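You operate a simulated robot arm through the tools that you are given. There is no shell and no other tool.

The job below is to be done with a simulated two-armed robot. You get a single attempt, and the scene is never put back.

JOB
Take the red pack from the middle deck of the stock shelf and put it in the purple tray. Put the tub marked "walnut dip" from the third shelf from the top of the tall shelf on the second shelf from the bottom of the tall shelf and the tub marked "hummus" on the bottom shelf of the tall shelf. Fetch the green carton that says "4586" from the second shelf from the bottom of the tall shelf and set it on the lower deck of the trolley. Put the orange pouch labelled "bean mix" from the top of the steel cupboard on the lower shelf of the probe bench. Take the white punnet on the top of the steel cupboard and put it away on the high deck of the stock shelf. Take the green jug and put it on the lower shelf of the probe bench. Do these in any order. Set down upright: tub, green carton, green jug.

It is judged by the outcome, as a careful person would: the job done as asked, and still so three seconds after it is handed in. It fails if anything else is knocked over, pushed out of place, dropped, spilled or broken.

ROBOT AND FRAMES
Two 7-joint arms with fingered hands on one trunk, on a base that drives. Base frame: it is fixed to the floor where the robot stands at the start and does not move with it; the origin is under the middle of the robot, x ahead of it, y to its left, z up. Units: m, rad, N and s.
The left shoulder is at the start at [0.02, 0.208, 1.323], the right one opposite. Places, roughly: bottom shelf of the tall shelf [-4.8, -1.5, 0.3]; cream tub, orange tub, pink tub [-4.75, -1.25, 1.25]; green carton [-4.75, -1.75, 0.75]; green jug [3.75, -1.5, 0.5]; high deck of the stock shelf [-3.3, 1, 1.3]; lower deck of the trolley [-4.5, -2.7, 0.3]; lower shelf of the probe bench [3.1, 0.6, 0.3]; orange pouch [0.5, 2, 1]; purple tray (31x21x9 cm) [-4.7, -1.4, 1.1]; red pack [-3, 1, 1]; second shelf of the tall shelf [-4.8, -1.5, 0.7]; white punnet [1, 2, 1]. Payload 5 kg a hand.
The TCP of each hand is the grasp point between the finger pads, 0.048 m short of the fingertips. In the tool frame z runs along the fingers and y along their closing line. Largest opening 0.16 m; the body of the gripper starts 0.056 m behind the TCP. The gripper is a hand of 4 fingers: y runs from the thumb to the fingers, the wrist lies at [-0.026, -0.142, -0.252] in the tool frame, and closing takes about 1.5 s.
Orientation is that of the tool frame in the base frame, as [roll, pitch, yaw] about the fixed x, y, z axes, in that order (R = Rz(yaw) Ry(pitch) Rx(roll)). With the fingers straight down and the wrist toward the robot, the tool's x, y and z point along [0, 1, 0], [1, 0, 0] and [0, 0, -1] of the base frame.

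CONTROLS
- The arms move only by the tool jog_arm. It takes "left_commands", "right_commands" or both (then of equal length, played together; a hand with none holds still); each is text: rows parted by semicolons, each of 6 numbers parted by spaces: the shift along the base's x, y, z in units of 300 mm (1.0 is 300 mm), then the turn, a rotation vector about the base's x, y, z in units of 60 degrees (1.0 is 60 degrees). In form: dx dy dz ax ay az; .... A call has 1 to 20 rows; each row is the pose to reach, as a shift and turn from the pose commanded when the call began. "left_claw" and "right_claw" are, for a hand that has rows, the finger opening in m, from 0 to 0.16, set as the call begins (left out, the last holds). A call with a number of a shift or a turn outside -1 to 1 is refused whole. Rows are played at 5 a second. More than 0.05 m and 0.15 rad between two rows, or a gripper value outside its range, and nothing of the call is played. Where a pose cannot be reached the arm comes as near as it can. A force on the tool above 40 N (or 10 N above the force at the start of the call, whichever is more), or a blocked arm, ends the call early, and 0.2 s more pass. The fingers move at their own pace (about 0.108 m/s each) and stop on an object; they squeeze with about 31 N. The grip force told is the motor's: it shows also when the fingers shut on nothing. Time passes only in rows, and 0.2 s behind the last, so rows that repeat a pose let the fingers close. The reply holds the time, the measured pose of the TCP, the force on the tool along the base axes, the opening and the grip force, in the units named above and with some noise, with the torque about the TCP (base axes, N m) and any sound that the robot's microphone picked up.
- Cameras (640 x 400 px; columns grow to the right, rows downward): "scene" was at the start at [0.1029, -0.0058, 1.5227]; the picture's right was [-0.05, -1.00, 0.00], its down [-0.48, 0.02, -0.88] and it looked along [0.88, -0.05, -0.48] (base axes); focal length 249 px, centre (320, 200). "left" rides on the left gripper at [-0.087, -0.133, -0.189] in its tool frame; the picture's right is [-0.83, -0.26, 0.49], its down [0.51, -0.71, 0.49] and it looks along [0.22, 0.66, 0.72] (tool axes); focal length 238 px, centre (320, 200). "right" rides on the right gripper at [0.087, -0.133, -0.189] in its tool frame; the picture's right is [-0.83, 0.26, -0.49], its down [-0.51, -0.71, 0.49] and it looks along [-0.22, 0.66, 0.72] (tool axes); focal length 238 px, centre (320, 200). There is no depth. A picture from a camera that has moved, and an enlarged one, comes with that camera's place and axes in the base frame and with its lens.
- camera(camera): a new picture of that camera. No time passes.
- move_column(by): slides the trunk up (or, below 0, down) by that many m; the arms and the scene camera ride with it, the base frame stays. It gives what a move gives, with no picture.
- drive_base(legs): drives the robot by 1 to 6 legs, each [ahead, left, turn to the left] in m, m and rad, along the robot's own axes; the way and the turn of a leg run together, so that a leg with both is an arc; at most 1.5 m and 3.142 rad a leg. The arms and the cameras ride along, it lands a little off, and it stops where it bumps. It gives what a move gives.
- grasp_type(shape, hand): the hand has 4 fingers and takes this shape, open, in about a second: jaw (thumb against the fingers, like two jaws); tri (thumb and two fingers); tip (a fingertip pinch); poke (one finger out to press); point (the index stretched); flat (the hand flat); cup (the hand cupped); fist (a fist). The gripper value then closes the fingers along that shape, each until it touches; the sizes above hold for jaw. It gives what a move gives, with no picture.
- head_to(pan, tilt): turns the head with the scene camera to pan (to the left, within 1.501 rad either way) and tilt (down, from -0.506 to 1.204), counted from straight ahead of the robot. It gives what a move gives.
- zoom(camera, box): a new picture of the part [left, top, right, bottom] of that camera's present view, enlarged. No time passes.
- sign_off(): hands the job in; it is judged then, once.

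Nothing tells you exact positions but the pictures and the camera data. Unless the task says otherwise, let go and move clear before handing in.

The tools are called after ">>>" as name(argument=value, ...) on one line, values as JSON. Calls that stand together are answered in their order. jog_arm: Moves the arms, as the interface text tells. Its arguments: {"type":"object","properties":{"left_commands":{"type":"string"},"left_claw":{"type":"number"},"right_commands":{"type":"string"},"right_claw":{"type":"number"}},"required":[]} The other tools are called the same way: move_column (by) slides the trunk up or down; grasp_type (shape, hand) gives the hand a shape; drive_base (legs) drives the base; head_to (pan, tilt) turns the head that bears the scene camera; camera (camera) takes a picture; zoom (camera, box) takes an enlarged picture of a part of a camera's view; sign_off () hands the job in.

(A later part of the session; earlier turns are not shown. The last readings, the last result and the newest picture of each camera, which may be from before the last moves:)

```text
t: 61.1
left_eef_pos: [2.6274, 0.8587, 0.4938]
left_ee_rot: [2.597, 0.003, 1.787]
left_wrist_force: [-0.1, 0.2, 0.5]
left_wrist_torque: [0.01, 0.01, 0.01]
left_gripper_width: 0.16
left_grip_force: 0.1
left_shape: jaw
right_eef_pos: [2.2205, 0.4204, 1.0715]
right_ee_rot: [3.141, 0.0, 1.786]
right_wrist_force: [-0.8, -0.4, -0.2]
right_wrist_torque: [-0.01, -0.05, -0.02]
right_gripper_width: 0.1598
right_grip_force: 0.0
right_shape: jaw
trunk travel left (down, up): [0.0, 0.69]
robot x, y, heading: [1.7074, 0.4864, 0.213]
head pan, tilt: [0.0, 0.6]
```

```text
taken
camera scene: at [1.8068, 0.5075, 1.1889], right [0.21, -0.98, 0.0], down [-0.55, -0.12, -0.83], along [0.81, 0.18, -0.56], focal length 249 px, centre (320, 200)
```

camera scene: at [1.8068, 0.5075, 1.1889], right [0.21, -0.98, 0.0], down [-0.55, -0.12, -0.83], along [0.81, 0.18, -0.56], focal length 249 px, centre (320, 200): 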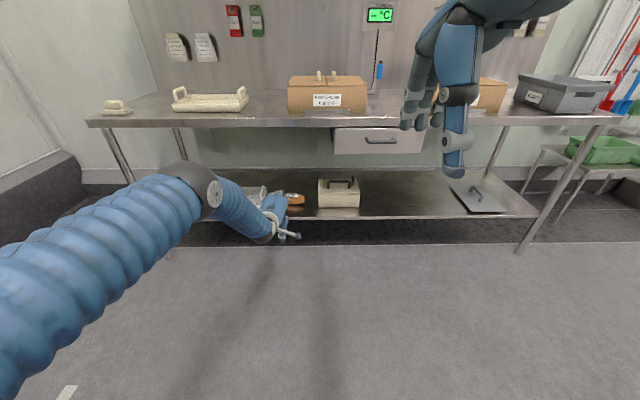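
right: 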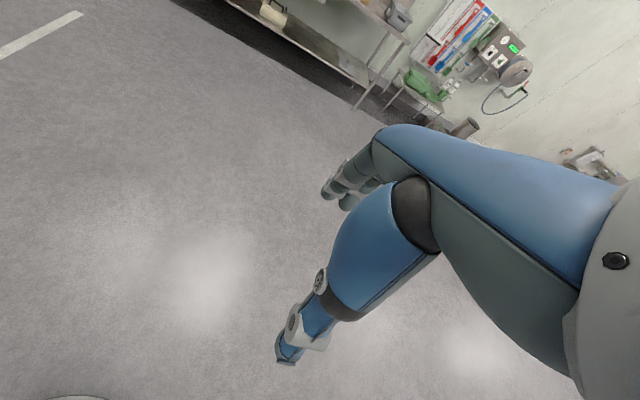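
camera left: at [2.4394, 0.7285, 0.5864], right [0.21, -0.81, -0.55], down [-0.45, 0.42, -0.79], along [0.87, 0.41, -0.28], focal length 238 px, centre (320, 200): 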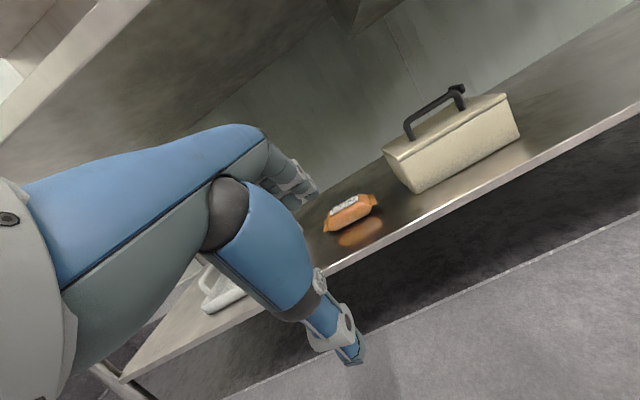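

The pouch sits well on the shelf. Next is the green jug: I'll drive to the right to face the small stand and look.

>>> drive_base(legs=[[-0.1, 0, -0.213], [0, -1.45, 0], [0, -0.3, 0]])

>>> camera(camera="scene")

```text
t: 70.8
left_eef_pos: [2.5823, -1.1177, 0.4935]
left_ee_rot: [2.598, 0.003, 1.565]
left_wrist_force: [0.2, -0.4, 0.2]
left_wrist_torque: [0.06, -0.02, 0.03]
left_gripper_width: 0.1603
left_grip_force: 0.1
left_shape: jaw
right_eef_pos: [2.0895, -1.4566, 1.0699]
right_ee_rot: [-3.141, -0.001, 1.563]
right_wrist_force: [0.2, -0.7, 0.0]
right_wrist_torque: [0.06, 0.01, 0.0]
right_gripper_width: 0.1598
right_grip_force: 0.1
right_shape: jaw
trunk travel left (down, up): [0.0, 0.69]
robot x, y, heading: [1.6085, -1.2769, -0.008]
head pan, tilt: [0.0, 0.6]
```

```text
taken
camera scene: at [1.7057, -1.2802, 1.1888], right [-0.01, -1.0, 0.0], down [-0.57, 0.0, -0.82], along [0.82, -0.01, -0.57], focal length 249 px, centre (320, 200)
```

scene: 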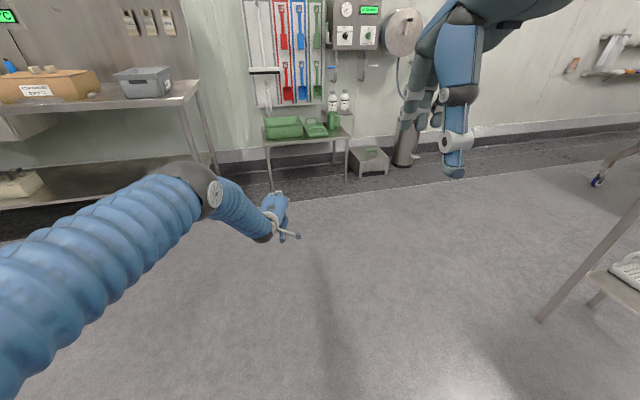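

>>> zoom(camera="scene", box=[240, 80, 400, 190])

```text
3.64 times, centred on (320, 135) of scene
camera zoom: at [1.7057, -1.2802, 1.1888], right [-0.01, -1.0, 0.0], down [-0.57, 0.0, -0.82], along [0.82, -0.01, -0.57], focal length 907 px, centre (320, 436)
```

zoom: 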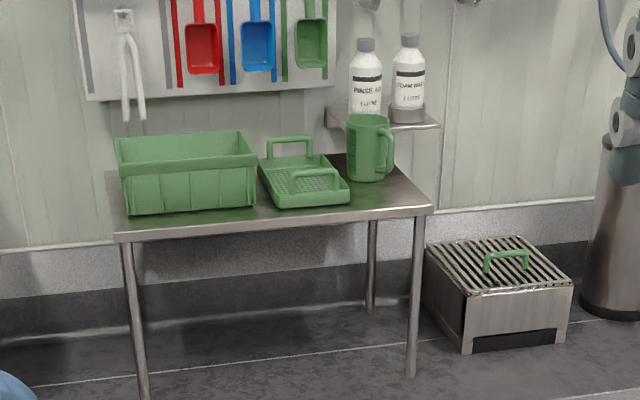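

The green jug with its handle to the right stands at the back right of the stand, near a little wall shelf with bottles. I'll raise the left hand with fingers down again, then move closer for a better view.

>>> jog_arm(left_commands="-0.06 0 0.12 0 0.06 0; -0.12 0 0.24 0 0.12 0; -0.18 0 0.36 0 0.18 0; -0.25 0 0.48 0 0.24 0; -0.31 0 0.6 0 0.31 0; -0.37 0 0.72 0 0.37 0; -0.43 0 0.84 0 0.44 0; -0.5 0 0.95 0 0.5 0; -0.5 0 0.95 0 0.5 0")

>>> drive_base(legs=[[0.95, -0.28, 0]])

>>> camera(camera="scene")

>>> camera(camera="left")

```text
t: 72.8
left_eef_pos: [2.4327, -1.1217, 0.7798]
left_ee_rot: [3.123, 0.006, 1.567]
left_wrist_force: [0.4, 0.0, 0.6]
left_wrist_torque: [-0.02, 0.02, -0.02]
left_gripper_width: 0.1602
left_grip_force: 0.0
left_shape: jaw
right_eef_pos: [2.0899, -1.456, 1.0699]
right_ee_rot: [-3.139, -0.001, 1.562]
right_wrist_force: [0.6, 0.3, -0.2]
right_wrist_torque: [-0.01, -0.01, 0.01]
right_gripper_width: 0.1596
right_grip_force: 0.1
right_shape: jaw
trunk travel left (down, up): [0.0, 0.69]
robot x, y, heading: [1.6055, -1.2794, -0.007]
head pan, tilt: [0.0, 0.6]
```

```text
t: 77.8
left_eef_pos: [3.3563, -1.4107, 0.7805]
left_ee_rot: [3.121, 0.005, 1.564]
left_wrist_force: [0.2, 0.1, -0.3]
left_wrist_torque: [-0.01, 0.03, 0.02]
left_gripper_width: 0.1599
left_grip_force: 0.0
left_shape: jaw
right_eef_pos: [3.012, -1.7441, 1.0702]
right_ee_rot: [-3.139, -0.001, 1.561]
right_wrist_force: [0.5, 0.4, -0.4]
right_wrist_torque: [0.02, 0.01, 0.04]
right_gripper_width: 0.1599
right_grip_force: 0.0
right_shape: jaw
trunk travel left (down, up): [0.0, 0.69]
robot x, y, heading: [2.5268, -1.5676, -0.009]
head pan, tilt: [0.0, 0.6]
```

```text
taken
camera scene: at [2.6289, -1.5663, 1.1887], right [-0.01, -1.0, 0.0], down [-0.57, 0.01, -0.82], along [0.82, -0.01, -0.57], focal length 249 px, centre (320, 200)
```

scene: 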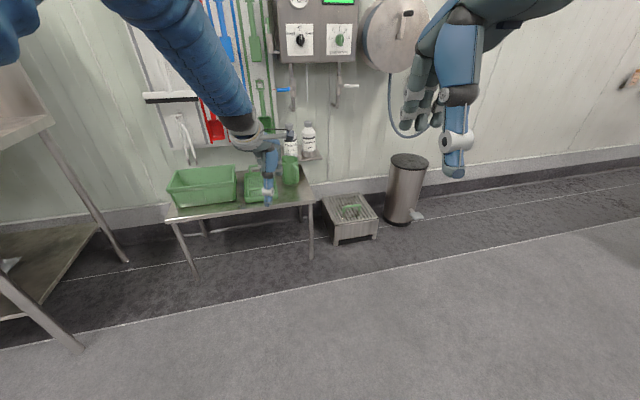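

```text
taken
camera left: at [3.2199, -1.4953, 0.9667], right [-0.25, -0.84, -0.49], down [-0.7, 0.51, -0.51], along [0.67, 0.21, -0.71], focal length 238 px, centre (320, 200)
```

left: 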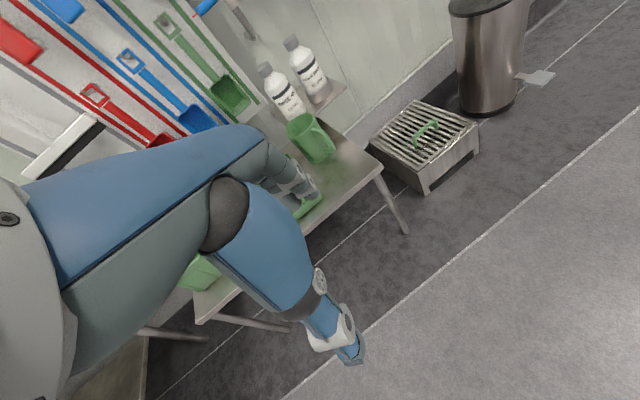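

I'll zoom both views on the jug to place it.

>>> zoom(camera="scene", box=[220, 110, 340, 220])

>>> zoom(camera="left", box=[220, 20, 420, 240])

```text
3.64 times, centred on (280, 165) of scene
camera zoom: at [2.6289, -1.5663, 1.1887], right [-0.01, -1.0, 0.0], down [-0.57, 0.01, -0.82], along [0.82, -0.01, -0.57], focal length 907 px, centre (466, 327)
```

zoom: 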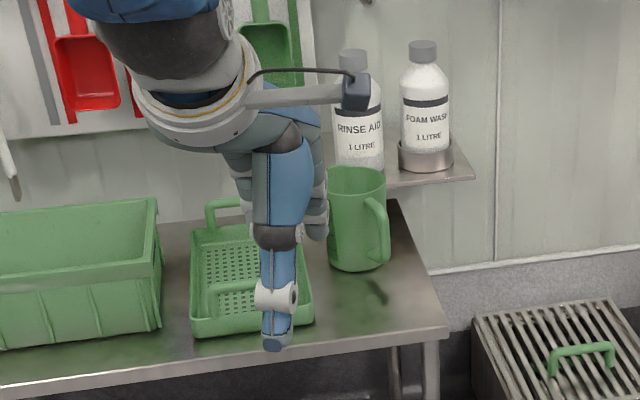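

```text
1.82 times, centred on (320, 130) of left
camera zoom: at [3.2199, -1.4953, 0.9667], right [-0.25, -0.84, -0.49], down [-0.7, 0.51, -0.51], along [0.67, 0.21, -0.71], focal length 433 px, centre (320, 327)
```

zoom: 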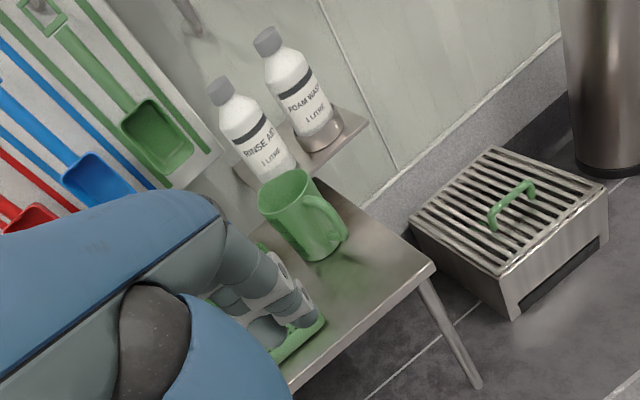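

The jug stands right in front of a small wall shelf (the stand and wall are turned about 13°), its handle pointing toward front-right, so I need a closer look. I'll retract the left arm, face the wall squarely for right-hand use, and raise the trunk to look down.

>>> jog_arm(left_commands="-0.15 0 0.05 0 0 0; -0.3 0 0.1 0 0 0; -0.45 0 0.15 0 0 0; -0.6 0 0.2 0 0 0; -0.75 0 0.25 0 0 0; -0.9 0 0.3 0 0 0; -0.9 0 0.3 0 0 0")

>>> drive_base(legs=[[0.3, 0.14, 0], [0, 0, 0.229], [0.2, 0, 0]])

>>> move_column(by=0.3)

>>> camera(camera="scene")

>>> camera(camera="right")

```text
t: 79.4
left_eef_pos: [3.0967, -1.4118, 0.8721]
left_ee_rot: [3.108, 0.016, 1.557]
left_wrist_force: [-0.8, 0.8, 1.3]
left_wrist_torque: [0.0, -0.02, 0.0]
left_gripper_width: 0.1597
left_grip_force: 0.1
left_shape: jaw
left hand out of reach, approached as far as the arm can: row 6
right_eef_pos: [3.0123, -1.7441, 1.0717]
right_ee_rot: [-3.141, 0.001, 1.56]
right_wrist_force: [-0.8, -0.9, 0.2]
right_wrist_torque: [0.05, -0.03, 0.01]
right_gripper_width: 0.1598
right_grip_force: 0.1
right_shape: jaw
trunk travel left (down, up): [0.0, 0.69]
robot x, y, heading: [2.527, -1.5672, -0.014]
head pan, tilt: [0.0, 0.6]
```

```text
t: 83.7
left_eef_pos: [3.5579, -1.1076, 0.8708]
left_ee_rot: [3.11, 0.02, 1.783]
left_wrist_force: [0.7, 0.2, -0.7]
left_wrist_torque: [-0.02, 0.09, -0.02]
left_gripper_width: 0.1599
left_grip_force: 0.0
left_shape: jaw
right_eef_pos: [3.5487, -1.4496, 1.0702]
right_ee_rot: [-3.138, 0.0, 1.787]
right_wrist_force: [1.5, 0.0, -0.7]
right_wrist_torque: [-0.05, 0.12, 0.01]
right_gripper_width: 0.1599
right_grip_force: 0.2
right_shape: jaw
trunk travel left (down, up): [0.0, 0.69]
robot x, y, heading: [3.0367, -1.3817, 0.214]
head pan, tilt: [0.0, 0.6]
```

```text
t: 86.7
left_eef_pos: [3.5572, -1.1068, 1.1719]
left_ee_rot: [3.108, 0.016, 1.784]
left_wrist_force: [-0.8, 0.3, 0.0]
left_wrist_torque: [-0.01, 0.0, -0.01]
left_gripper_width: 0.1598
left_grip_force: 0.1
left_shape: jaw
right_eef_pos: [3.5468, -1.4487, 1.3713]
right_ee_rot: [-3.139, 0.0, 1.787]
right_wrist_force: [-0.2, 0.3, 0.3]
right_wrist_torque: [0.01, 0.0, 0.02]
right_gripper_width: 0.1597
right_grip_force: 0.1
right_shape: jaw
trunk travel left (down, up): [-0.3, 0.39]
robot x, y, heading: [3.0321, -1.3826, 0.216]
head pan, tilt: [0.0, 0.6]
```

```text
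taken
camera scene: at [3.134, -1.3632, 1.4886], right [0.22, -0.98, 0.0], down [-0.55, -0.12, -0.82], along [0.81, 0.18, -0.57], focal length 249 px, centre (320, 200)
```

scene: 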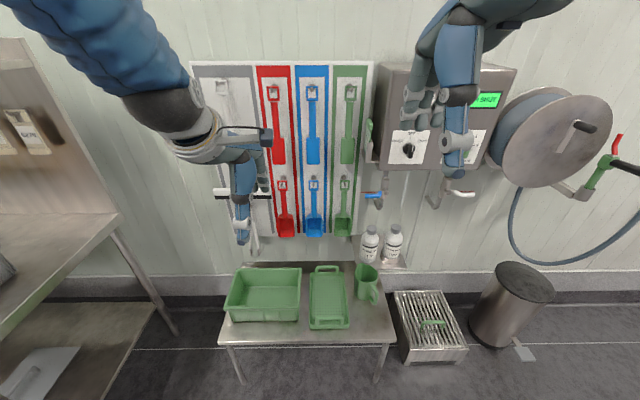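

```text
taken
camera right: at [3.3994, -1.3933, 1.56], right [0.43, -0.76, 0.49], down [-0.58, -0.65, -0.49], along [0.69, -0.07, -0.72], focal length 238 px, centre (320, 200)
```

right: 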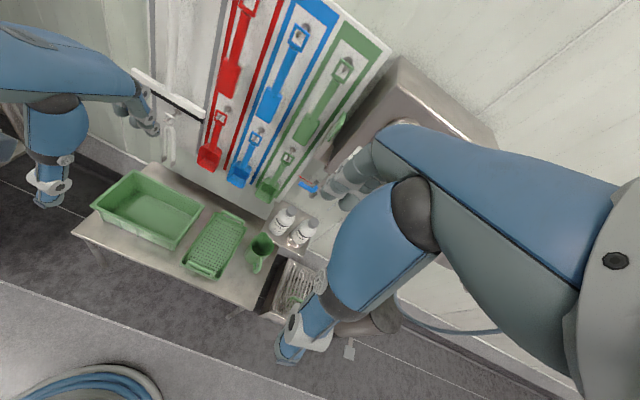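

Now I'm square to the stand. I'll tilt the head down and zoom on the jug from both cameras.

>>> head_to(pan=0, tilt=0.85)

>>> zoom(camera="scene", box=[300, 140, 430, 270])

>>> zoom(camera="right", box=[180, 190, 330, 310])

```text
t: 87.4
left_eef_pos: [3.5569, -1.1074, 1.171]
left_ee_rot: [3.108, 0.017, 1.785]
left_wrist_force: [-0.2, 0.2, 0.2]
left_wrist_torque: [-0.04, 0.0, -0.02]
left_gripper_width: 0.1599
left_grip_force: 0.1
left_shape: jaw
right_eef_pos: [3.5477, -1.4487, 1.3703]
right_ee_rot: [-3.141, 0.0, 1.786]
right_wrist_force: [0.0, 0.5, 0.2]
right_wrist_torque: [-0.05, 0.02, -0.03]
right_gripper_width: 0.1598
right_grip_force: 0.1
right_shape: jaw
trunk travel left (down, up): [-0.3, 0.39]
robot x, y, heading: [3.0334, -1.384, 0.22]
head pan, tilt: [0.0, 0.85]
```

```text
3.08 times, centred on (365, 205) of scene
camera zoom: at [3.1239, -1.3654, 1.4679], right [0.22, -0.98, 0.0], down [-0.73, -0.16, -0.66], along [0.64, 0.14, -0.75], focal length 767 px, centre (182, 185)
```

zoom: 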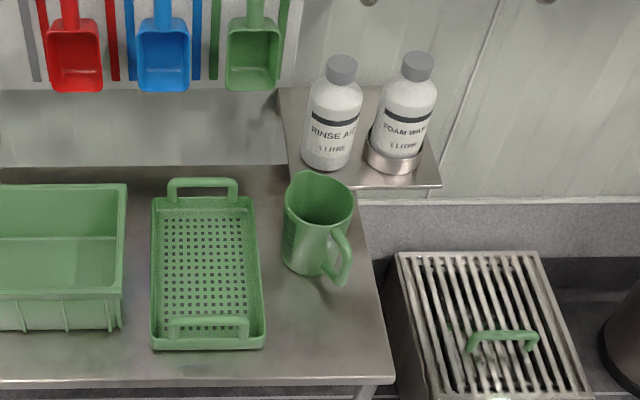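

```text
3.33 times, centred on (255, 250) of right
camera zoom: at [3.3992, -1.3933, 1.5602], right [0.43, -0.76, 0.49], down [-0.58, -0.65, -0.49], along [0.69, -0.07, -0.72], focal length 794 px, centre (537, 33)
```

zoom: 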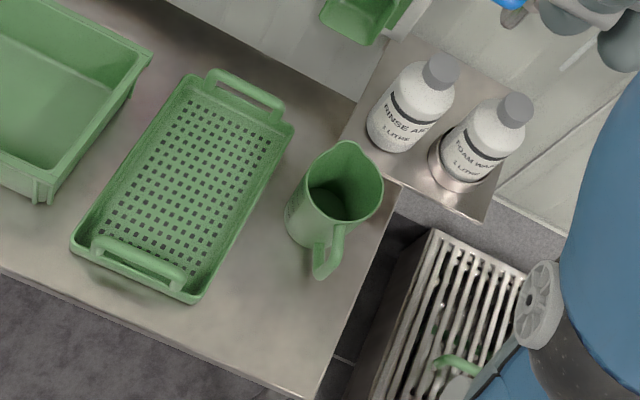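

I've got the jug at [3.894, −1.405], rim z≈0.581, handle pointing mostly toward me; a sideways squeeze (thumb right, fingers left) with the right hand fits, clear of the shelf. I'll step closer, lower the trunk, and turn the right hand 90°.

>>> drive_base(legs=[[0.12, -0.1, 0]])

>>> move_column(by=-0.25)

>>> jog_arm(right_commands="0 0 0 0 0 0.12; 0 0 0 0 0 0.24; 0 0 0 0 0 0.36; 0 0 0 0 0 0.48; 0 0 0 0 0 0.6; 0 0 0 0 0 0.72; 0 0 0 0 0 0.75; 0 0 0 0 0 0.75")

>>> jog_arm(right_commands="0 0 0 0 0 0.12; 0 0 0 0 0 0.24; 0 0 0 0 0 0.36; 0 0 0 0 0 0.48; 0 0 0 0 0 0.6; 0 0 0 0 0 0.72; 0 0 0 0 0 0.75; 0 0 0 0 0 0.75")

>>> camera(camera="scene")

>>> camera(camera="right")

```text
t: 88.8
left_eef_pos: [3.6998, -1.1832, 1.1714]
left_ee_rot: [3.11, 0.016, 1.781]
left_wrist_force: [0.7, -0.2, -0.5]
left_wrist_torque: [0.04, 0.05, -0.04]
left_gripper_width: 0.16
left_grip_force: 0.1
left_shape: jaw
right_eef_pos: [3.6885, -1.5245, 1.37]
right_ee_rot: [-3.136, -0.002, 1.786]
right_wrist_force: [0.9, -0.6, 0.4]
right_wrist_torque: [0.08, 0.07, 0.01]
right_gripper_width: 0.1598
right_grip_force: 0.0
right_shape: jaw
trunk travel left (down, up): [-0.3, 0.39]
robot x, y, heading: [3.1733, -1.4585, 0.214]
head pan, tilt: [0.0, 0.85]
```

```text
t: 91.4
left_eef_pos: [3.6976, -1.1831, 0.9226]
left_ee_rot: [3.108, 0.018, 1.779]
left_wrist_force: [-0.4, 0.0, -0.4]
left_wrist_torque: [0.01, 0.01, -0.01]
left_gripper_width: 0.16
left_grip_force: 0.0
left_shape: jaw
right_eef_pos: [3.6879, -1.5247, 1.1209]
right_ee_rot: [-3.139, -0.001, 1.786]
right_wrist_force: [-0.4, -0.9, 0.0]
right_wrist_torque: [0.05, -0.04, 0.01]
right_gripper_width: 0.1596
right_grip_force: 0.0
right_shape: jaw
trunk travel left (down, up): [-0.05, 0.64]
robot x, y, heading: [3.1756, -1.457, 0.217]
head pan, tilt: [0.0, 0.85]
```

```text
t: 93.2
left_eef_pos: [3.6971, -1.1826, 0.9217]
left_ee_rot: [3.109, 0.019, 1.781]
left_wrist_force: [0.5, 0.4, 0.5]
left_wrist_torque: [-0.03, -0.03, 0.0]
left_gripper_width: 0.16
left_grip_force: 0.0
left_shape: jaw
right_eef_pos: [3.687, -1.523, 1.12]
right_ee_rot: [-3.14, 0.0, 2.572]
right_wrist_force: [-0.3, 0.2, 0.0]
right_wrist_torque: [0.01, -0.02, -0.01]
right_gripper_width: 0.1599
right_grip_force: 0.0
right_shape: jaw
trunk travel left (down, up): [-0.05, 0.64]
robot x, y, heading: [3.1727, -1.4554, 0.212]
head pan, tilt: [0.0, 0.85]
```

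```text
t: 95.0
left_eef_pos: [3.6966, -1.1816, 0.9216]
left_ee_rot: [3.109, 0.018, 1.782]
left_wrist_force: [-0.7, -0.2, -0.3]
left_wrist_torque: [-0.03, -0.02, 0.01]
left_gripper_width: 0.1599
left_grip_force: 0.0
left_shape: jaw
right_eef_pos: [3.5622, -1.469, 1.1383]
right_ee_rot: [-3.137, -0.004, -2.931]
right_wrist_force: [-1.0, -0.7, -0.4]
right_wrist_torque: [0.01, -0.01, 0.02]
right_gripper_width: 0.1601
right_grip_force: 0.1
right_shape: jaw
right hand out of reach, approached as far as the arm can: row 4, 5, 6, 7, 8
trunk travel left (down, up): [-0.05, 0.64]
robot x, y, heading: [3.1756, -1.4601, 0.22]
head pan, tilt: [0.0, 0.85]
```

```text
taken
camera scene: at [3.2641, -1.4399, 1.2179], right [0.21, -0.98, 0.0], down [-0.73, -0.16, -0.66], along [0.64, 0.14, -0.75], focal length 249 px, centre (320, 200)
```

scene: 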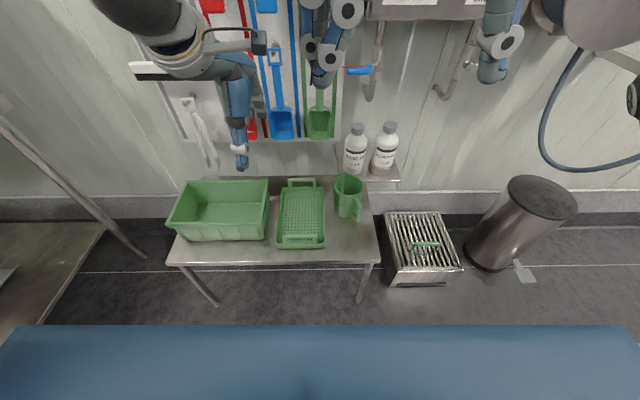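

```text
taken
camera right: at [3.5044, -1.6157, 1.3276], right [0.76, 0.43, 0.48], down [0.64, -0.59, -0.49], along [0.08, 0.68, -0.73], focal length 238 px, centre (320, 200)
```

right: 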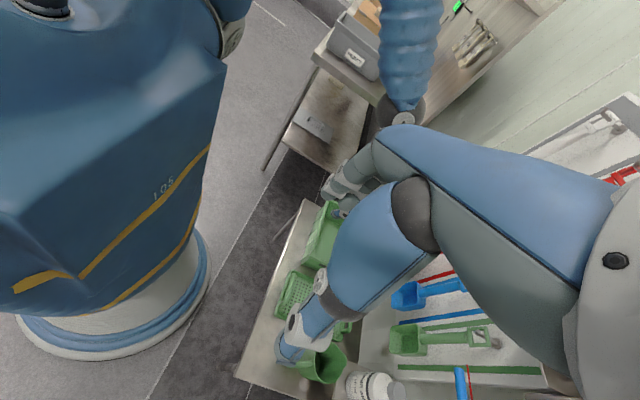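

The hand reached the orientation but close in to the body. I'll move it down and forward in small steps and check what pose it takes as reference.

>>> jog_arm(right_commands="0.05 0.02 -0.12 0 0 0; 0.1 0.04 -0.24 0 0 0; 0.15 0.06 -0.36 0 0 0; 0.2 0.08 -0.48 0 0 0; 0.25 0.1 -0.6 0 0 0; 0.25 0.1 -0.6 0 0 0; 0.25 0.1 -0.6 0 0 0")

```text
t: 96.6
left_eef_pos: [3.6973, -1.1831, 0.9215]
left_ee_rot: [3.108, 0.016, 1.781]
left_wrist_force: [-0.1, -0.1, 0.7]
left_wrist_torque: [-0.02, -0.01, 0.0]
left_gripper_width: 0.1597
left_grip_force: 0.1
left_shape: jaw
right_eef_pos: [3.5529, -1.4221, 0.9885]
right_ee_rot: [-3.137, -0.002, -2.93]
right_wrist_force: [0.1, -0.4, -0.2]
right_wrist_torque: [0.02, 0.01, 0.0]
right_gripper_width: 0.1602
right_grip_force: 0.0
right_shape: jaw
right hand out of reach, approached as far as the arm can: row 1, 2, 3, 4, 5, 6, 7
trunk travel left (down, up): [-0.05, 0.64]
robot x, y, heading: [3.1741, -1.4557, 0.215]
head pan, tilt: [0.0, 0.85]
```

At +90° the wrist is at its limit; about +60° relative to my heading is reachable. So I'll come at the jug from its front-right: rotate the hand back 30°, then shift right and turn left so that the squeeze line stays along the wall.

>>> jog_arm(right_commands="0 0 0 0 0 -0.12; 0 0 0 0 0 -0.24; 0 0 0 0 0 -0.36; 0 0 0 0 0 -0.48; 0 0 0 0 0 -0.55; 0 0 0 0 0 -0.55; 0 0 0 0 0 -0.55")

>>> drive_base(legs=[[0, -0.4, 0], [0.0, 0, 0.59]])

>>> camera(camera="scene")

>>> camera(camera="right")

```text
t: 98.2
left_eef_pos: [3.6981, -1.1823, 0.9226]
left_ee_rot: [3.108, 0.019, 1.781]
left_wrist_force: [0.4, -0.9, 0.8]
left_wrist_torque: [-0.02, 0.01, 0.03]
left_gripper_width: 0.1599
left_grip_force: 0.0
left_shape: jaw
right_eef_pos: [3.5513, -1.4249, 0.993]
right_ee_rot: [-3.141, 0.001, 2.78]
right_wrist_force: [0.1, 0.4, -0.1]
right_wrist_torque: [0.0, 0.0, -0.01]
right_gripper_width: 0.1598
right_grip_force: 0.1
right_shape: jaw
trunk travel left (down, up): [-0.05, 0.64]
robot x, y, heading: [3.1745, -1.4573, 0.217]
head pan, tilt: [0.0, 0.85]
```

```text
t: 102.4
left_eef_pos: [3.5458, -1.3411, 0.9208]
left_ee_rot: [3.107, 0.017, 2.377]
left_wrist_force: [-1.1, 0.2, 0.6]
left_wrist_torque: [-0.04, -0.01, 0.0]
left_gripper_width: 0.1598
left_grip_force: 0.1
left_shape: jaw
right_eef_pos: [3.5615, -1.6245, 0.9933]
right_ee_rot: [-3.14, 0.0, -2.908]
right_wrist_force: [0.0, -0.3, -0.1]
right_wrist_torque: [-0.04, -0.03, 0.01]
right_gripper_width: 0.1601
right_grip_force: 0.2
right_shape: jaw
trunk travel left (down, up): [-0.05, 0.64]
robot x, y, heading: [3.266, -1.8632, 0.811]
head pan, tilt: [0.0, 0.85]
```

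```text
taken
camera scene: at [3.3302, -1.7989, 1.2179], right [0.72, -0.69, 0.0], down [-0.52, -0.54, -0.66], along [0.45, 0.48, -0.75], focal length 249 px, centre (320, 200)
```

scene: 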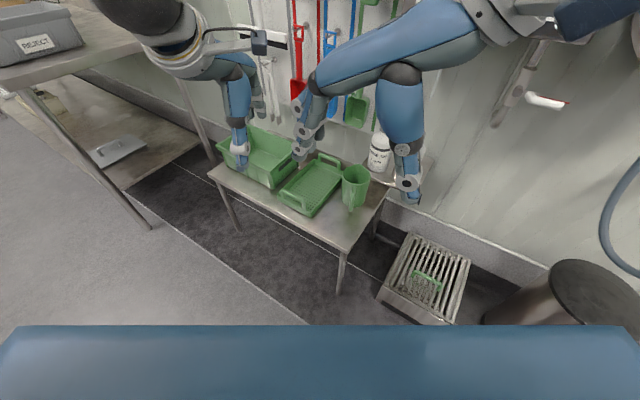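

```text
taken
camera right: at [3.5066, -1.7735, 1.1824], right [0.75, 0.45, 0.49], down [0.66, -0.57, -0.49], along [0.06, 0.69, -0.72], focal length 238 px, centre (320, 200)
```

right: 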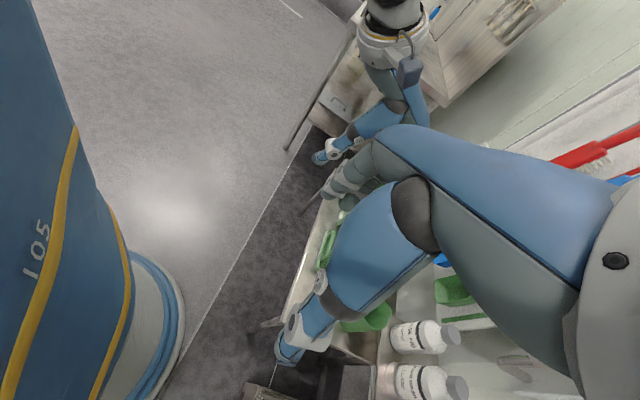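

The jug is at f≈0.76, r≈0.14 for me now and the squeeze line matches the wall direction. I'll move the left hand aside and bring the right hand near and above the jug with a slight forward tilt.

>>> jog_arm(left_commands="-0.04 0.04 0.03 0 0 0; -0.08 0.08 0.06 0 0 0; -0.12 0.12 0.1 0 0 0; -0.16 0.16 0.14 0 0 0; -0.2 0.2 0.18 0 0 0; -0.25 0.24 0.22 0 0 0; -0.29 0.28 0.26 0 0 0; -0.29 0.28 0.26 0 0 0; -0.29 0.28 0.26 0 0 0", right_commands="0.1 0.05 -0.08 0 0 0; 0.2 0.1 -0.16 0 0 0; 0.3 0.15 -0.24 0.011 -0.05 0; 0.4 0.2 -0.32 0.022 -0.1 0; 0.5 0.25 -0.4 0.033 -0.15 0; 0.6 0.3 -0.48 0.044 -0.195 0; 0.7 0.35 -0.56 0.044 -0.195 0; 0.8 0.4 -0.633 0.044 -0.195 0; 0.8 0.4 -0.633 0.044 -0.195 0", right_claw=0.16)

>>> camera(camera="scene")

>>> camera(camera="right")

```text
t: 104.4
left_eef_pos: [3.4581, -1.258, 0.9994]
left_ee_rot: [3.11, 0.019, 2.375]
left_wrist_force: [-0.2, 1.5, 0.2]
left_wrist_torque: [0.0, -0.02, 0.0]
left_gripper_width: 0.1598
left_grip_force: 0.1
left_shape: jaw
left hand out of reach, approached as far as the arm can: row 2, 3, 4
right_eef_pos: [3.8008, -1.5082, 0.8003]
right_ee_rot: [-3.139, 0.208, -2.908]
right_wrist_force: [-0.8, -0.4, 0.6]
right_wrist_torque: [0.01, 0.01, -0.01]
right_gripper_width: 0.1603
right_grip_force: 0.1
right_shape: jaw
trunk travel left (down, up): [-0.05, 0.64]
robot x, y, heading: [3.2734, -1.8611, 0.812]
head pan, tilt: [0.0, 0.85]
```

```text
taken
camera scene: at [3.33, -1.7991, 1.2179], right [0.72, -0.69, 0.0], down [-0.52, -0.54, -0.66], along [0.45, 0.48, -0.75], focal length 249 px, centre (320, 200)
```

scene: 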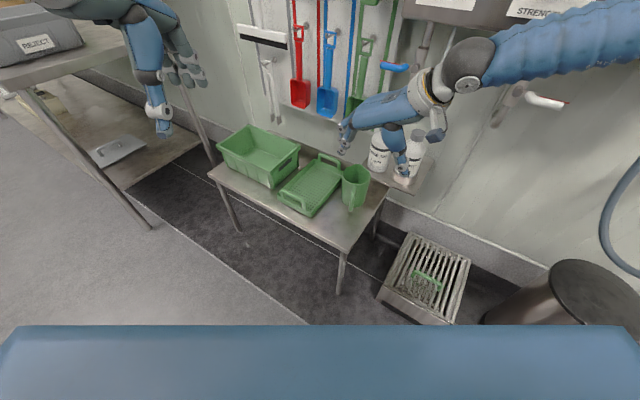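

```text
taken
camera right: at [3.7107, -1.6641, 0.9679], right [0.64, 0.42, 0.65], down [0.74, -0.55, -0.37], along [0.2, 0.72, -0.66], focal length 238 px, centre (320, 200)
```

right: 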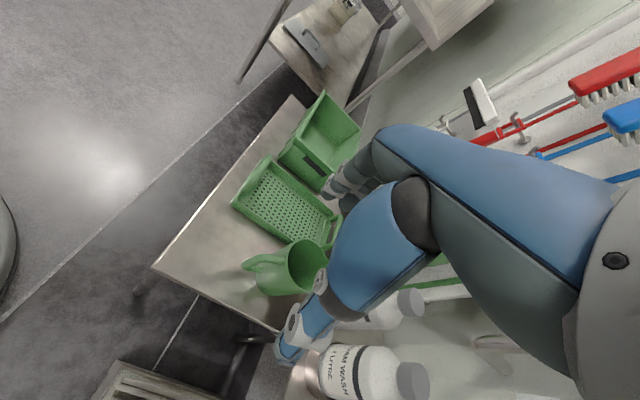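

>>> zoom(camera="scene", box=[300, 100, 440, 240])

>>> zoom(camera="right", box=[200, 180, 400, 380])

```text
2.86 times, centred on (370, 170) of scene
camera zoom: at [3.33, -1.7991, 1.2179], right [0.72, -0.69, 0.0], down [-0.52, -0.54, -0.66], along [0.45, 0.48, -0.75], focal length 712 px, centre (177, 286)
```

zoom: 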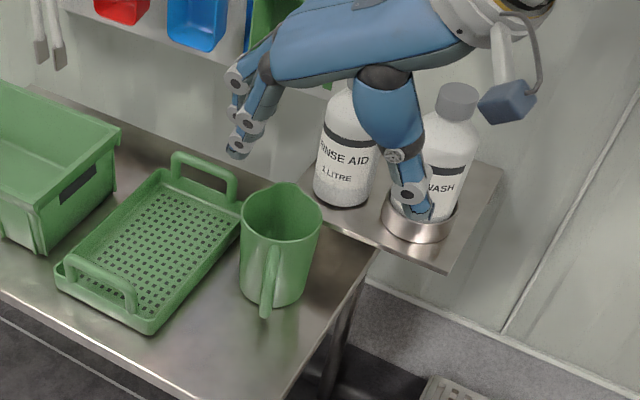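

```text
2.00 times, centred on (300, 280) of right
camera zoom: at [3.7107, -1.6641, 0.9679], right [0.64, 0.42, 0.65], down [0.74, -0.55, -0.37], along [0.2, 0.72, -0.66], focal length 477 px, centre (360, 40)
```

zoom: 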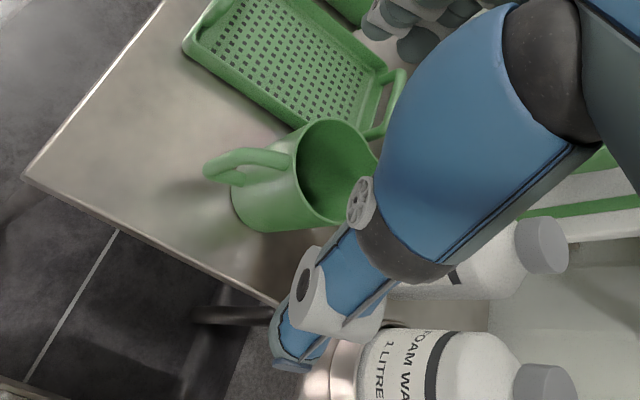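

Jug rim centre is about [3.89, −1.404, 0.59]. I'll move directly above it and check alignment before descending.

>>> jog_arm(right_commands="0.07 0.086 -0.06 0 0 0; 0.14 0.172 -0.12 0 0 0; 0.21 0.258 -0.18 0 0 0; 0.28 0.344 -0.24 0 0 0; 0.28 0.344 -0.24 0 0 0")

>>> zoom(camera="scene", box=[280, 80, 440, 240])

>>> camera(camera="right")

```text
t: 105.5
left_eef_pos: [3.4571, -1.259, 0.9979]
left_ee_rot: [3.11, 0.016, 2.377]
left_wrist_force: [0.2, -0.9, 0.6]
left_wrist_torque: [0.13, -0.03, 0.04]
left_gripper_width: 0.1598
left_grip_force: 0.1
left_shape: jaw
right_eef_pos: [3.9267, -1.3588, 0.8268]
right_ee_rot: [2.924, 0.286, -3.033]
right_wrist_force: [1.4, -1.1, -3.1]
right_wrist_torque: [0.23, -0.03, 0.01]
right_gripper_width: 0.16
right_grip_force: 0.0
right_shape: jaw
trunk travel left (down, up): [-0.05, 0.64]
robot x, y, heading: [3.2667, -1.8587, 0.809]
head pan, tilt: [0.0, 0.85]
stopped in row 5 (right hand): the force on the tool passed its limit at 54 N (the readings are from after the stop); the commanded pose is now the measured one
```

```text
2.50 times, centred on (360, 160) of scene
camera zoom: at [3.3299, -1.7993, 1.218], right [0.72, -0.69, 0.0], down [-0.52, -0.54, -0.66], along [0.45, 0.48, -0.75], focal length 623 px, centre (220, 300)
```

zoom: 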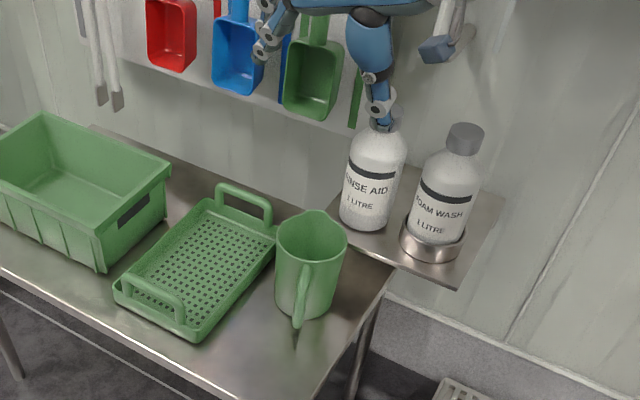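

```text
taken
camera right: at [3.8193, -1.5419, 0.9513], right [0.63, 0.22, 0.75], down [0.72, -0.51, -0.46], along [0.28, 0.83, -0.48], focal length 238 px, centre (320, 200)
```

right: 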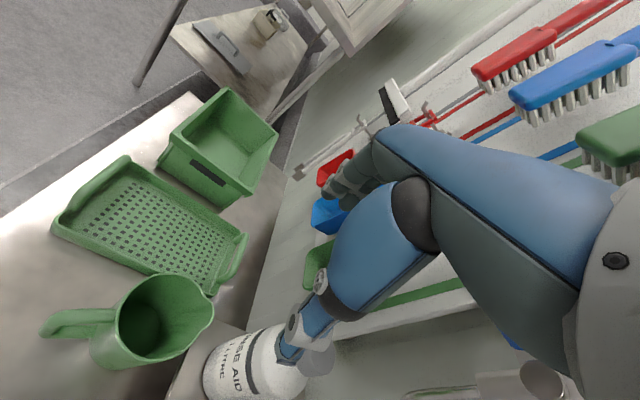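

The call ended with a force spike and the hand sits higher and farther than asked, though everything on the stand still looks in place. I'll look at the whole arm before moving.

>>> camera(camera="scene")

>>> head_to(pan=-0.35, tilt=0.35)

>>> camera(camera="scene")

```text
taken
camera scene: at [3.3299, -1.7993, 1.218], right [0.72, -0.69, 0.0], down [-0.52, -0.54, -0.66], along [0.45, 0.48, -0.75], focal length 249 px, centre (320, 200)
```

scene: 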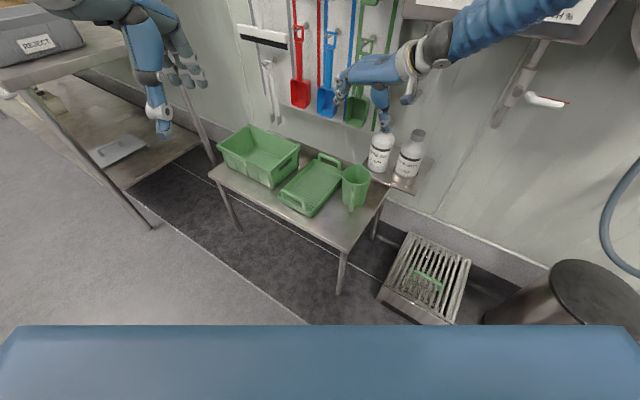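

```text
t: 106.4
left_eef_pos: [3.4604, -1.2573, 0.9986]
left_ee_rot: [3.11, 0.018, 2.377]
left_wrist_force: [0.4, 0.5, 0.1]
left_wrist_torque: [-0.03, 0.03, 0.01]
left_gripper_width: 0.1599
left_grip_force: 0.1
left_shape: jaw
right_eef_pos: [3.9292, -1.3574, 0.8271]
right_ee_rot: [2.923, 0.289, -3.034]
right_wrist_force: [-0.2, 0.6, 1.0]
right_wrist_torque: [0.02, 0.06, -0.01]
right_gripper_width: 0.1597
right_grip_force: 0.0
right_shape: jaw
trunk travel left (down, up): [-0.05, 0.64]
robot x, y, heading: [3.2726, -1.8614, 0.811]
head pan, tilt: [-0.351, 0.351]
```

```text
taken
camera scene: at [3.3608, -1.8139, 1.2614], right [0.44, -0.9, 0.0], down [-0.31, -0.15, -0.94], along [0.84, 0.42, -0.34], focal length 249 px, centre (320, 200)
```

scene: 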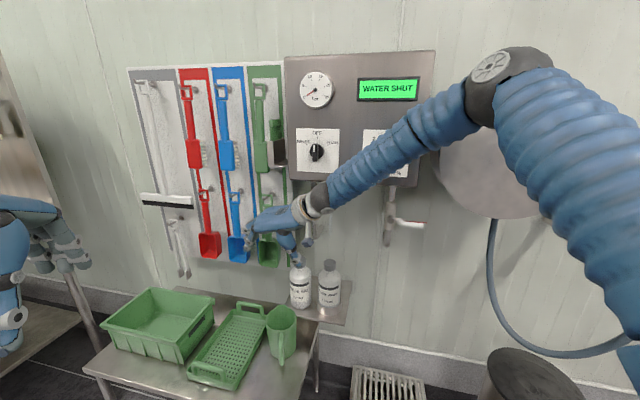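

The wrist evidently brushed the tap below the control box; nothing looks displaced. I'll back off from the wall, restore the orientation with more forward tilt (30°) so the hand stays away from the tap, and come in lower.

>>> jog_arm(right_commands="-0.12 -0.027 0 0 0 0; -0.25 -0.055 0 0 0 0; -0.4 -0.088 0 -0.038 -0.062 0.005; -0.55 -0.12 0 -0.075 -0.123 0.011; -0.7 -0.155 -0.05 -0.113 -0.185 0.016; -0.81 -0.18 -0.1 -0.151 -0.247 0.022; -0.81 -0.18 -0.1 -0.151 -0.247 0.022")

>>> head_to(pan=-0.1, tilt=0.6)

>>> camera(camera="scene")

>>> camera(camera="right")

```text
t: 108.0
left_eef_pos: [3.4601, -1.259, 0.9976]
left_ee_rot: [3.111, 0.015, 2.377]
left_wrist_force: [0.5, -0.3, 0.7]
left_wrist_torque: [-0.01, 0.01, -0.02]
left_gripper_width: 0.16
left_grip_force: 0.1
left_shape: jaw
right_eef_pos: [3.6878, -1.4138, 0.7958]
right_ee_rot: [3.136, 0.52, -2.928]
right_wrist_force: [0.3, 0.0, 0.5]
right_wrist_torque: [-0.04, 0.05, 0.0]
right_gripper_width: 0.1599
right_grip_force: 0.2
right_shape: jaw
trunk travel left (down, up): [-0.05, 0.64]
robot x, y, heading: [3.2687, -1.86, 0.809]
head pan, tilt: [-0.351, 0.351]
```

```text
t: 108.8
left_eef_pos: [3.4588, -1.2582, 0.9974]
left_ee_rot: [3.112, 0.017, 2.376]
left_wrist_force: [0.2, 0.3, 0.3]
left_wrist_torque: [0.0, -0.03, -0.03]
left_gripper_width: 0.1599
left_grip_force: 0.0
left_shape: jaw
right_eef_pos: [3.6863, -1.4132, 0.797]
right_ee_rot: [3.137, 0.517, -2.926]
right_wrist_force: [-0.1, 0.2, 0.0]
right_wrist_torque: [-0.02, 0.01, 0.02]
right_gripper_width: 0.1602
right_grip_force: 0.1
right_shape: jaw
trunk travel left (down, up): [-0.05, 0.64]
robot x, y, heading: [3.2692, -1.8649, 0.809]
head pan, tilt: [-0.099, 0.6]
```

```text
taken
camera scene: at [3.3441, -1.7976, 1.2388], right [0.65, -0.76, 0.0], down [-0.43, -0.37, -0.83], along [0.63, 0.54, -0.56], focal length 249 px, centre (320, 200)
```

scene: 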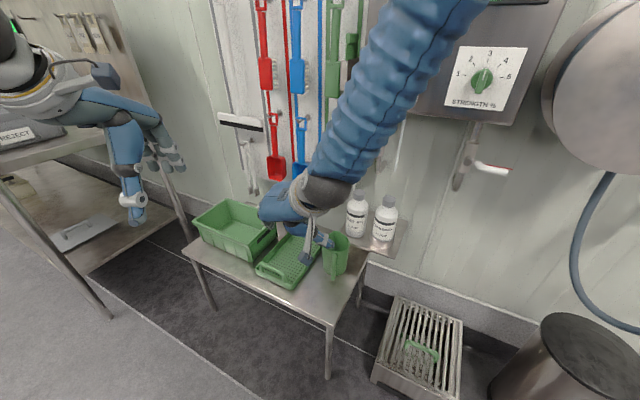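

```text
taken
camera right: at [3.55, -1.58, 0.9173], right [0.42, 0.35, 0.84], down [0.82, -0.54, -0.18], along [0.39, 0.76, -0.52], focal length 238 px, centre (320, 200)
```

right: 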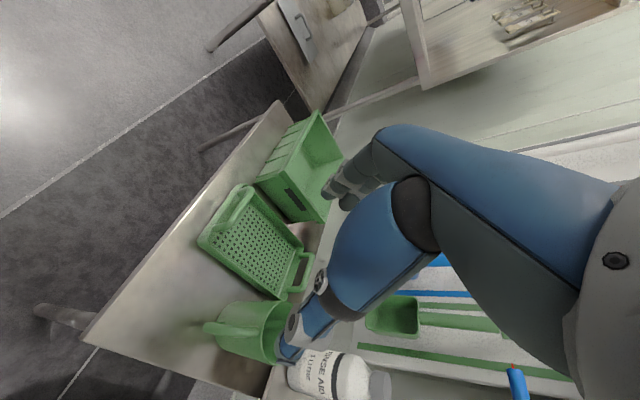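

Orientation is right now. I'll lower in front of the jug and approach toward it, stopping short for a look.

>>> jog_arm(right_commands="0.008 -0.038 -0.12 0 0 0; 0.017 -0.076 -0.24 0 0 0; 0.025 -0.114 -0.353 0 0 0; 0.147 -0.087 -0.353 0 0 0; 0.27 -0.06 -0.353 0 0 0; 0.392 -0.033 -0.353 0 0 0; 0.392 -0.033 -0.353 0 0 0")

>>> camera(camera="scene")

>>> camera(camera="right")

```text
t: 110.4
left_eef_pos: [3.4592, -1.2583, 0.9978]
left_ee_rot: [3.111, 0.017, 2.376]
left_wrist_force: [1.0, 1.1, 0.1]
left_wrist_torque: [0.01, -0.03, 0.0]
left_gripper_width: 0.1598
left_grip_force: 0.0
left_shape: jaw
right_eef_pos: [3.8018, -1.4202, 0.6928]
right_ee_rot: [3.139, 0.519, -2.924]
right_wrist_force: [0.2, 0.0, 0.3]
right_wrist_torque: [0.01, -0.02, -0.01]
right_gripper_width: 0.16
right_grip_force: 0.0
right_shape: jaw
trunk travel left (down, up): [-0.05, 0.64]
robot x, y, heading: [3.2695, -1.8613, 0.811]
head pan, tilt: [-0.099, 0.6]
```

```text
taken
camera scene: at [3.3437, -1.7976, 1.2388], right [0.65, -0.76, 0.0], down [-0.43, -0.37, -0.82], along [0.63, 0.54, -0.57], focal length 249 px, centre (320, 200)
```

scene: 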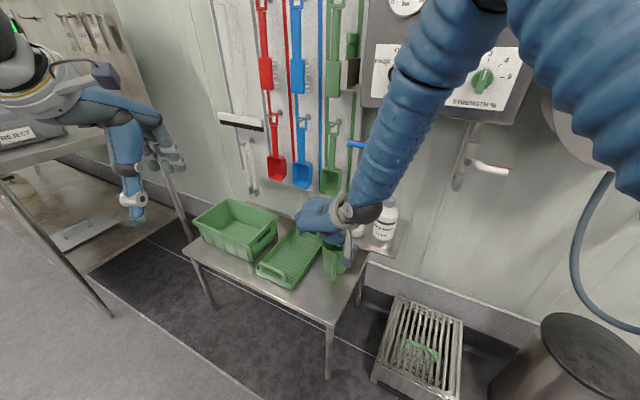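

```text
taken
camera right: at [3.6657, -1.5874, 0.8131], right [0.42, 0.35, 0.84], down [0.82, -0.54, -0.18], along [0.39, 0.76, -0.52], focal length 238 px, centre (320, 200)
```

right: 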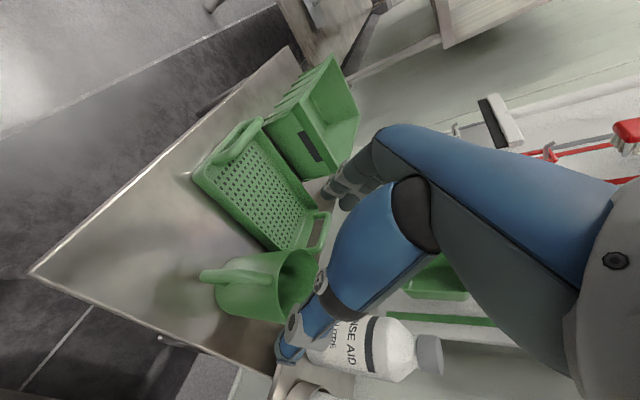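

Alignment agrees with the estimate. I'll finish the approach and then descend around the jug's upper body.

>>> jog_arm(right_commands="0.085 0.015 0 0 0 0; 0.17 0.03 0 0 0 0; 0.254 0.045 0 0 0 0; 0.254 0.045 0 0 0 0")

>>> camera(camera="right")

>>> zoom(camera="scene", box=[270, 170, 430, 300])

```text
t: 111.4
left_eef_pos: [3.4584, -1.2571, 0.9975]
left_ee_rot: [3.112, 0.017, 2.378]
left_wrist_force: [-0.6, -0.1, 0.0]
left_wrist_torque: [-0.01, -0.01, 0.01]
left_gripper_width: 0.1598
left_grip_force: 0.1
left_shape: jaw
right_eef_pos: [3.8801, -1.4068, 0.6922]
right_ee_rot: [3.136, 0.518, -2.927]
right_wrist_force: [1.0, 0.0, -0.1]
right_wrist_torque: [0.01, -0.04, -0.01]
right_gripper_width: 0.16
right_grip_force: 0.0
right_shape: jaw
trunk travel left (down, up): [-0.05, 0.64]
robot x, y, heading: [3.2674, -1.8602, 0.812]
head pan, tilt: [-0.099, 0.6]
```

```text
taken
camera right: at [3.7443, -1.5745, 0.8135], right [0.42, 0.35, 0.84], down [0.82, -0.54, -0.18], along [0.39, 0.76, -0.52], focal length 238 px, centre (320, 200)
```

right: 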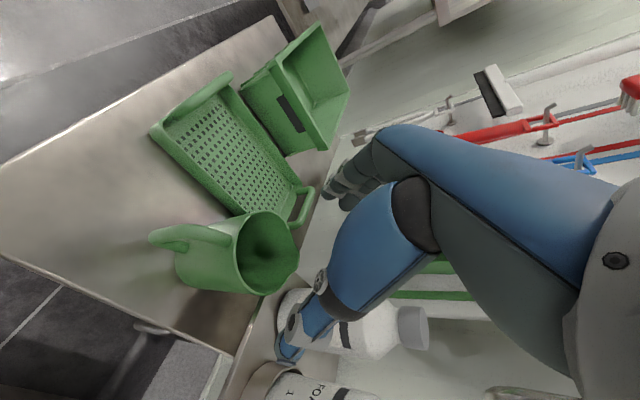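

```text
3.08 times, centred on (350, 235) of scene
camera zoom: at [3.3438, -1.7976, 1.2388], right [0.65, -0.76, 0.0], down [-0.43, -0.37, -0.82], along [0.63, 0.54, -0.57], focal length 767 px, centre (228, 92)
```

zoom: 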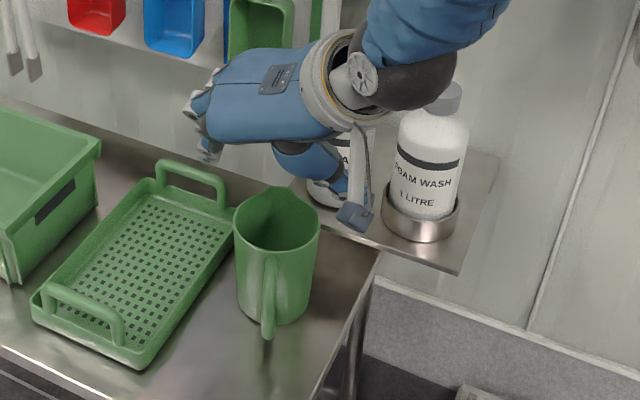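

Everything lines up: thumb to the right between handle and shelf, fingers to the left above the drain tray. I'll descend slowly.

>>> jog_arm(right_commands="0 0 -0.08 0 0 0; 0 0 -0.16 0 0 0; 0 0 -0.24 0 0 0; 0 0 -0.32 0 0 0; 0 0 -0.4 0 0 0; 0 0 -0.45 0 0 0; 0 0 -0.45 0 0 0")

>>> camera(camera="right")

>>> zoom(camera="scene", box=[270, 170, 430, 300])

```text
t: 113.0
left_eef_pos: [3.4593, -1.259, 0.9991]
left_ee_rot: [3.112, 0.017, 2.378]
left_wrist_force: [-0.9, -0.4, -0.2]
left_wrist_torque: [0.0, -0.02, -0.01]
left_gripper_width: 0.1598
left_grip_force: 0.0
left_shape: jaw
right_eef_pos: [3.8802, -1.4065, 0.5571]
right_ee_rot: [3.137, 0.519, -2.925]
right_wrist_force: [0.1, -0.6, -0.5]
right_wrist_torque: [-0.01, -0.02, 0.01]
right_gripper_width: 0.1598
right_grip_force: 0.0
right_shape: jaw
trunk travel left (down, up): [-0.05, 0.64]
robot x, y, heading: [3.2706, -1.8675, 0.809]
head pan, tilt: [-0.099, 0.6]
```

```text
taken
camera right: at [3.743, -1.573, 0.6775], right [0.42, 0.35, 0.84], down [0.82, -0.54, -0.18], along [0.39, 0.76, -0.52], focal length 238 px, centre (320, 200)
```

right: 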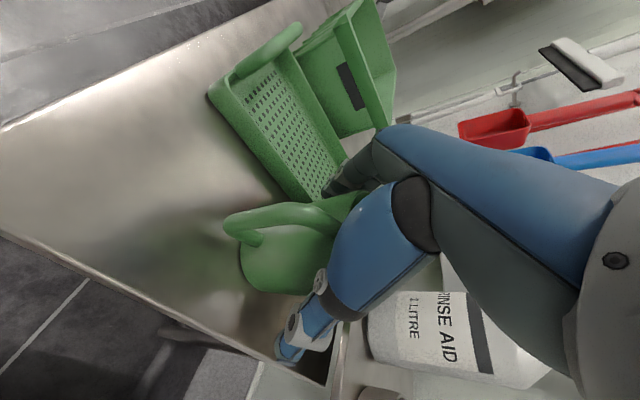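

```text
3.08 times, centred on (350, 235) of scene
camera zoom: at [3.344, -1.7976, 1.2388], right [0.65, -0.76, 0.0], down [-0.43, -0.37, -0.82], along [0.63, 0.54, -0.57], focal length 767 px, centre (228, 92)
```

zoom: 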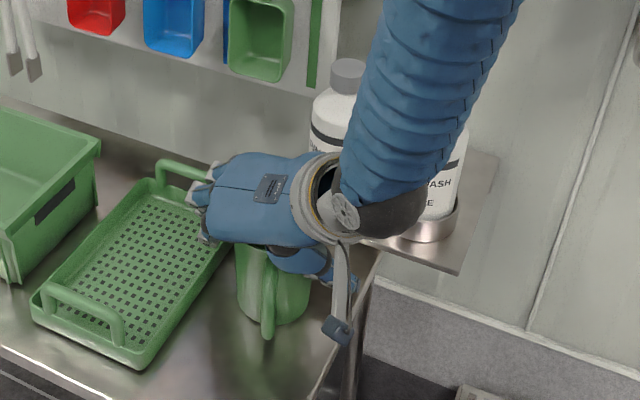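

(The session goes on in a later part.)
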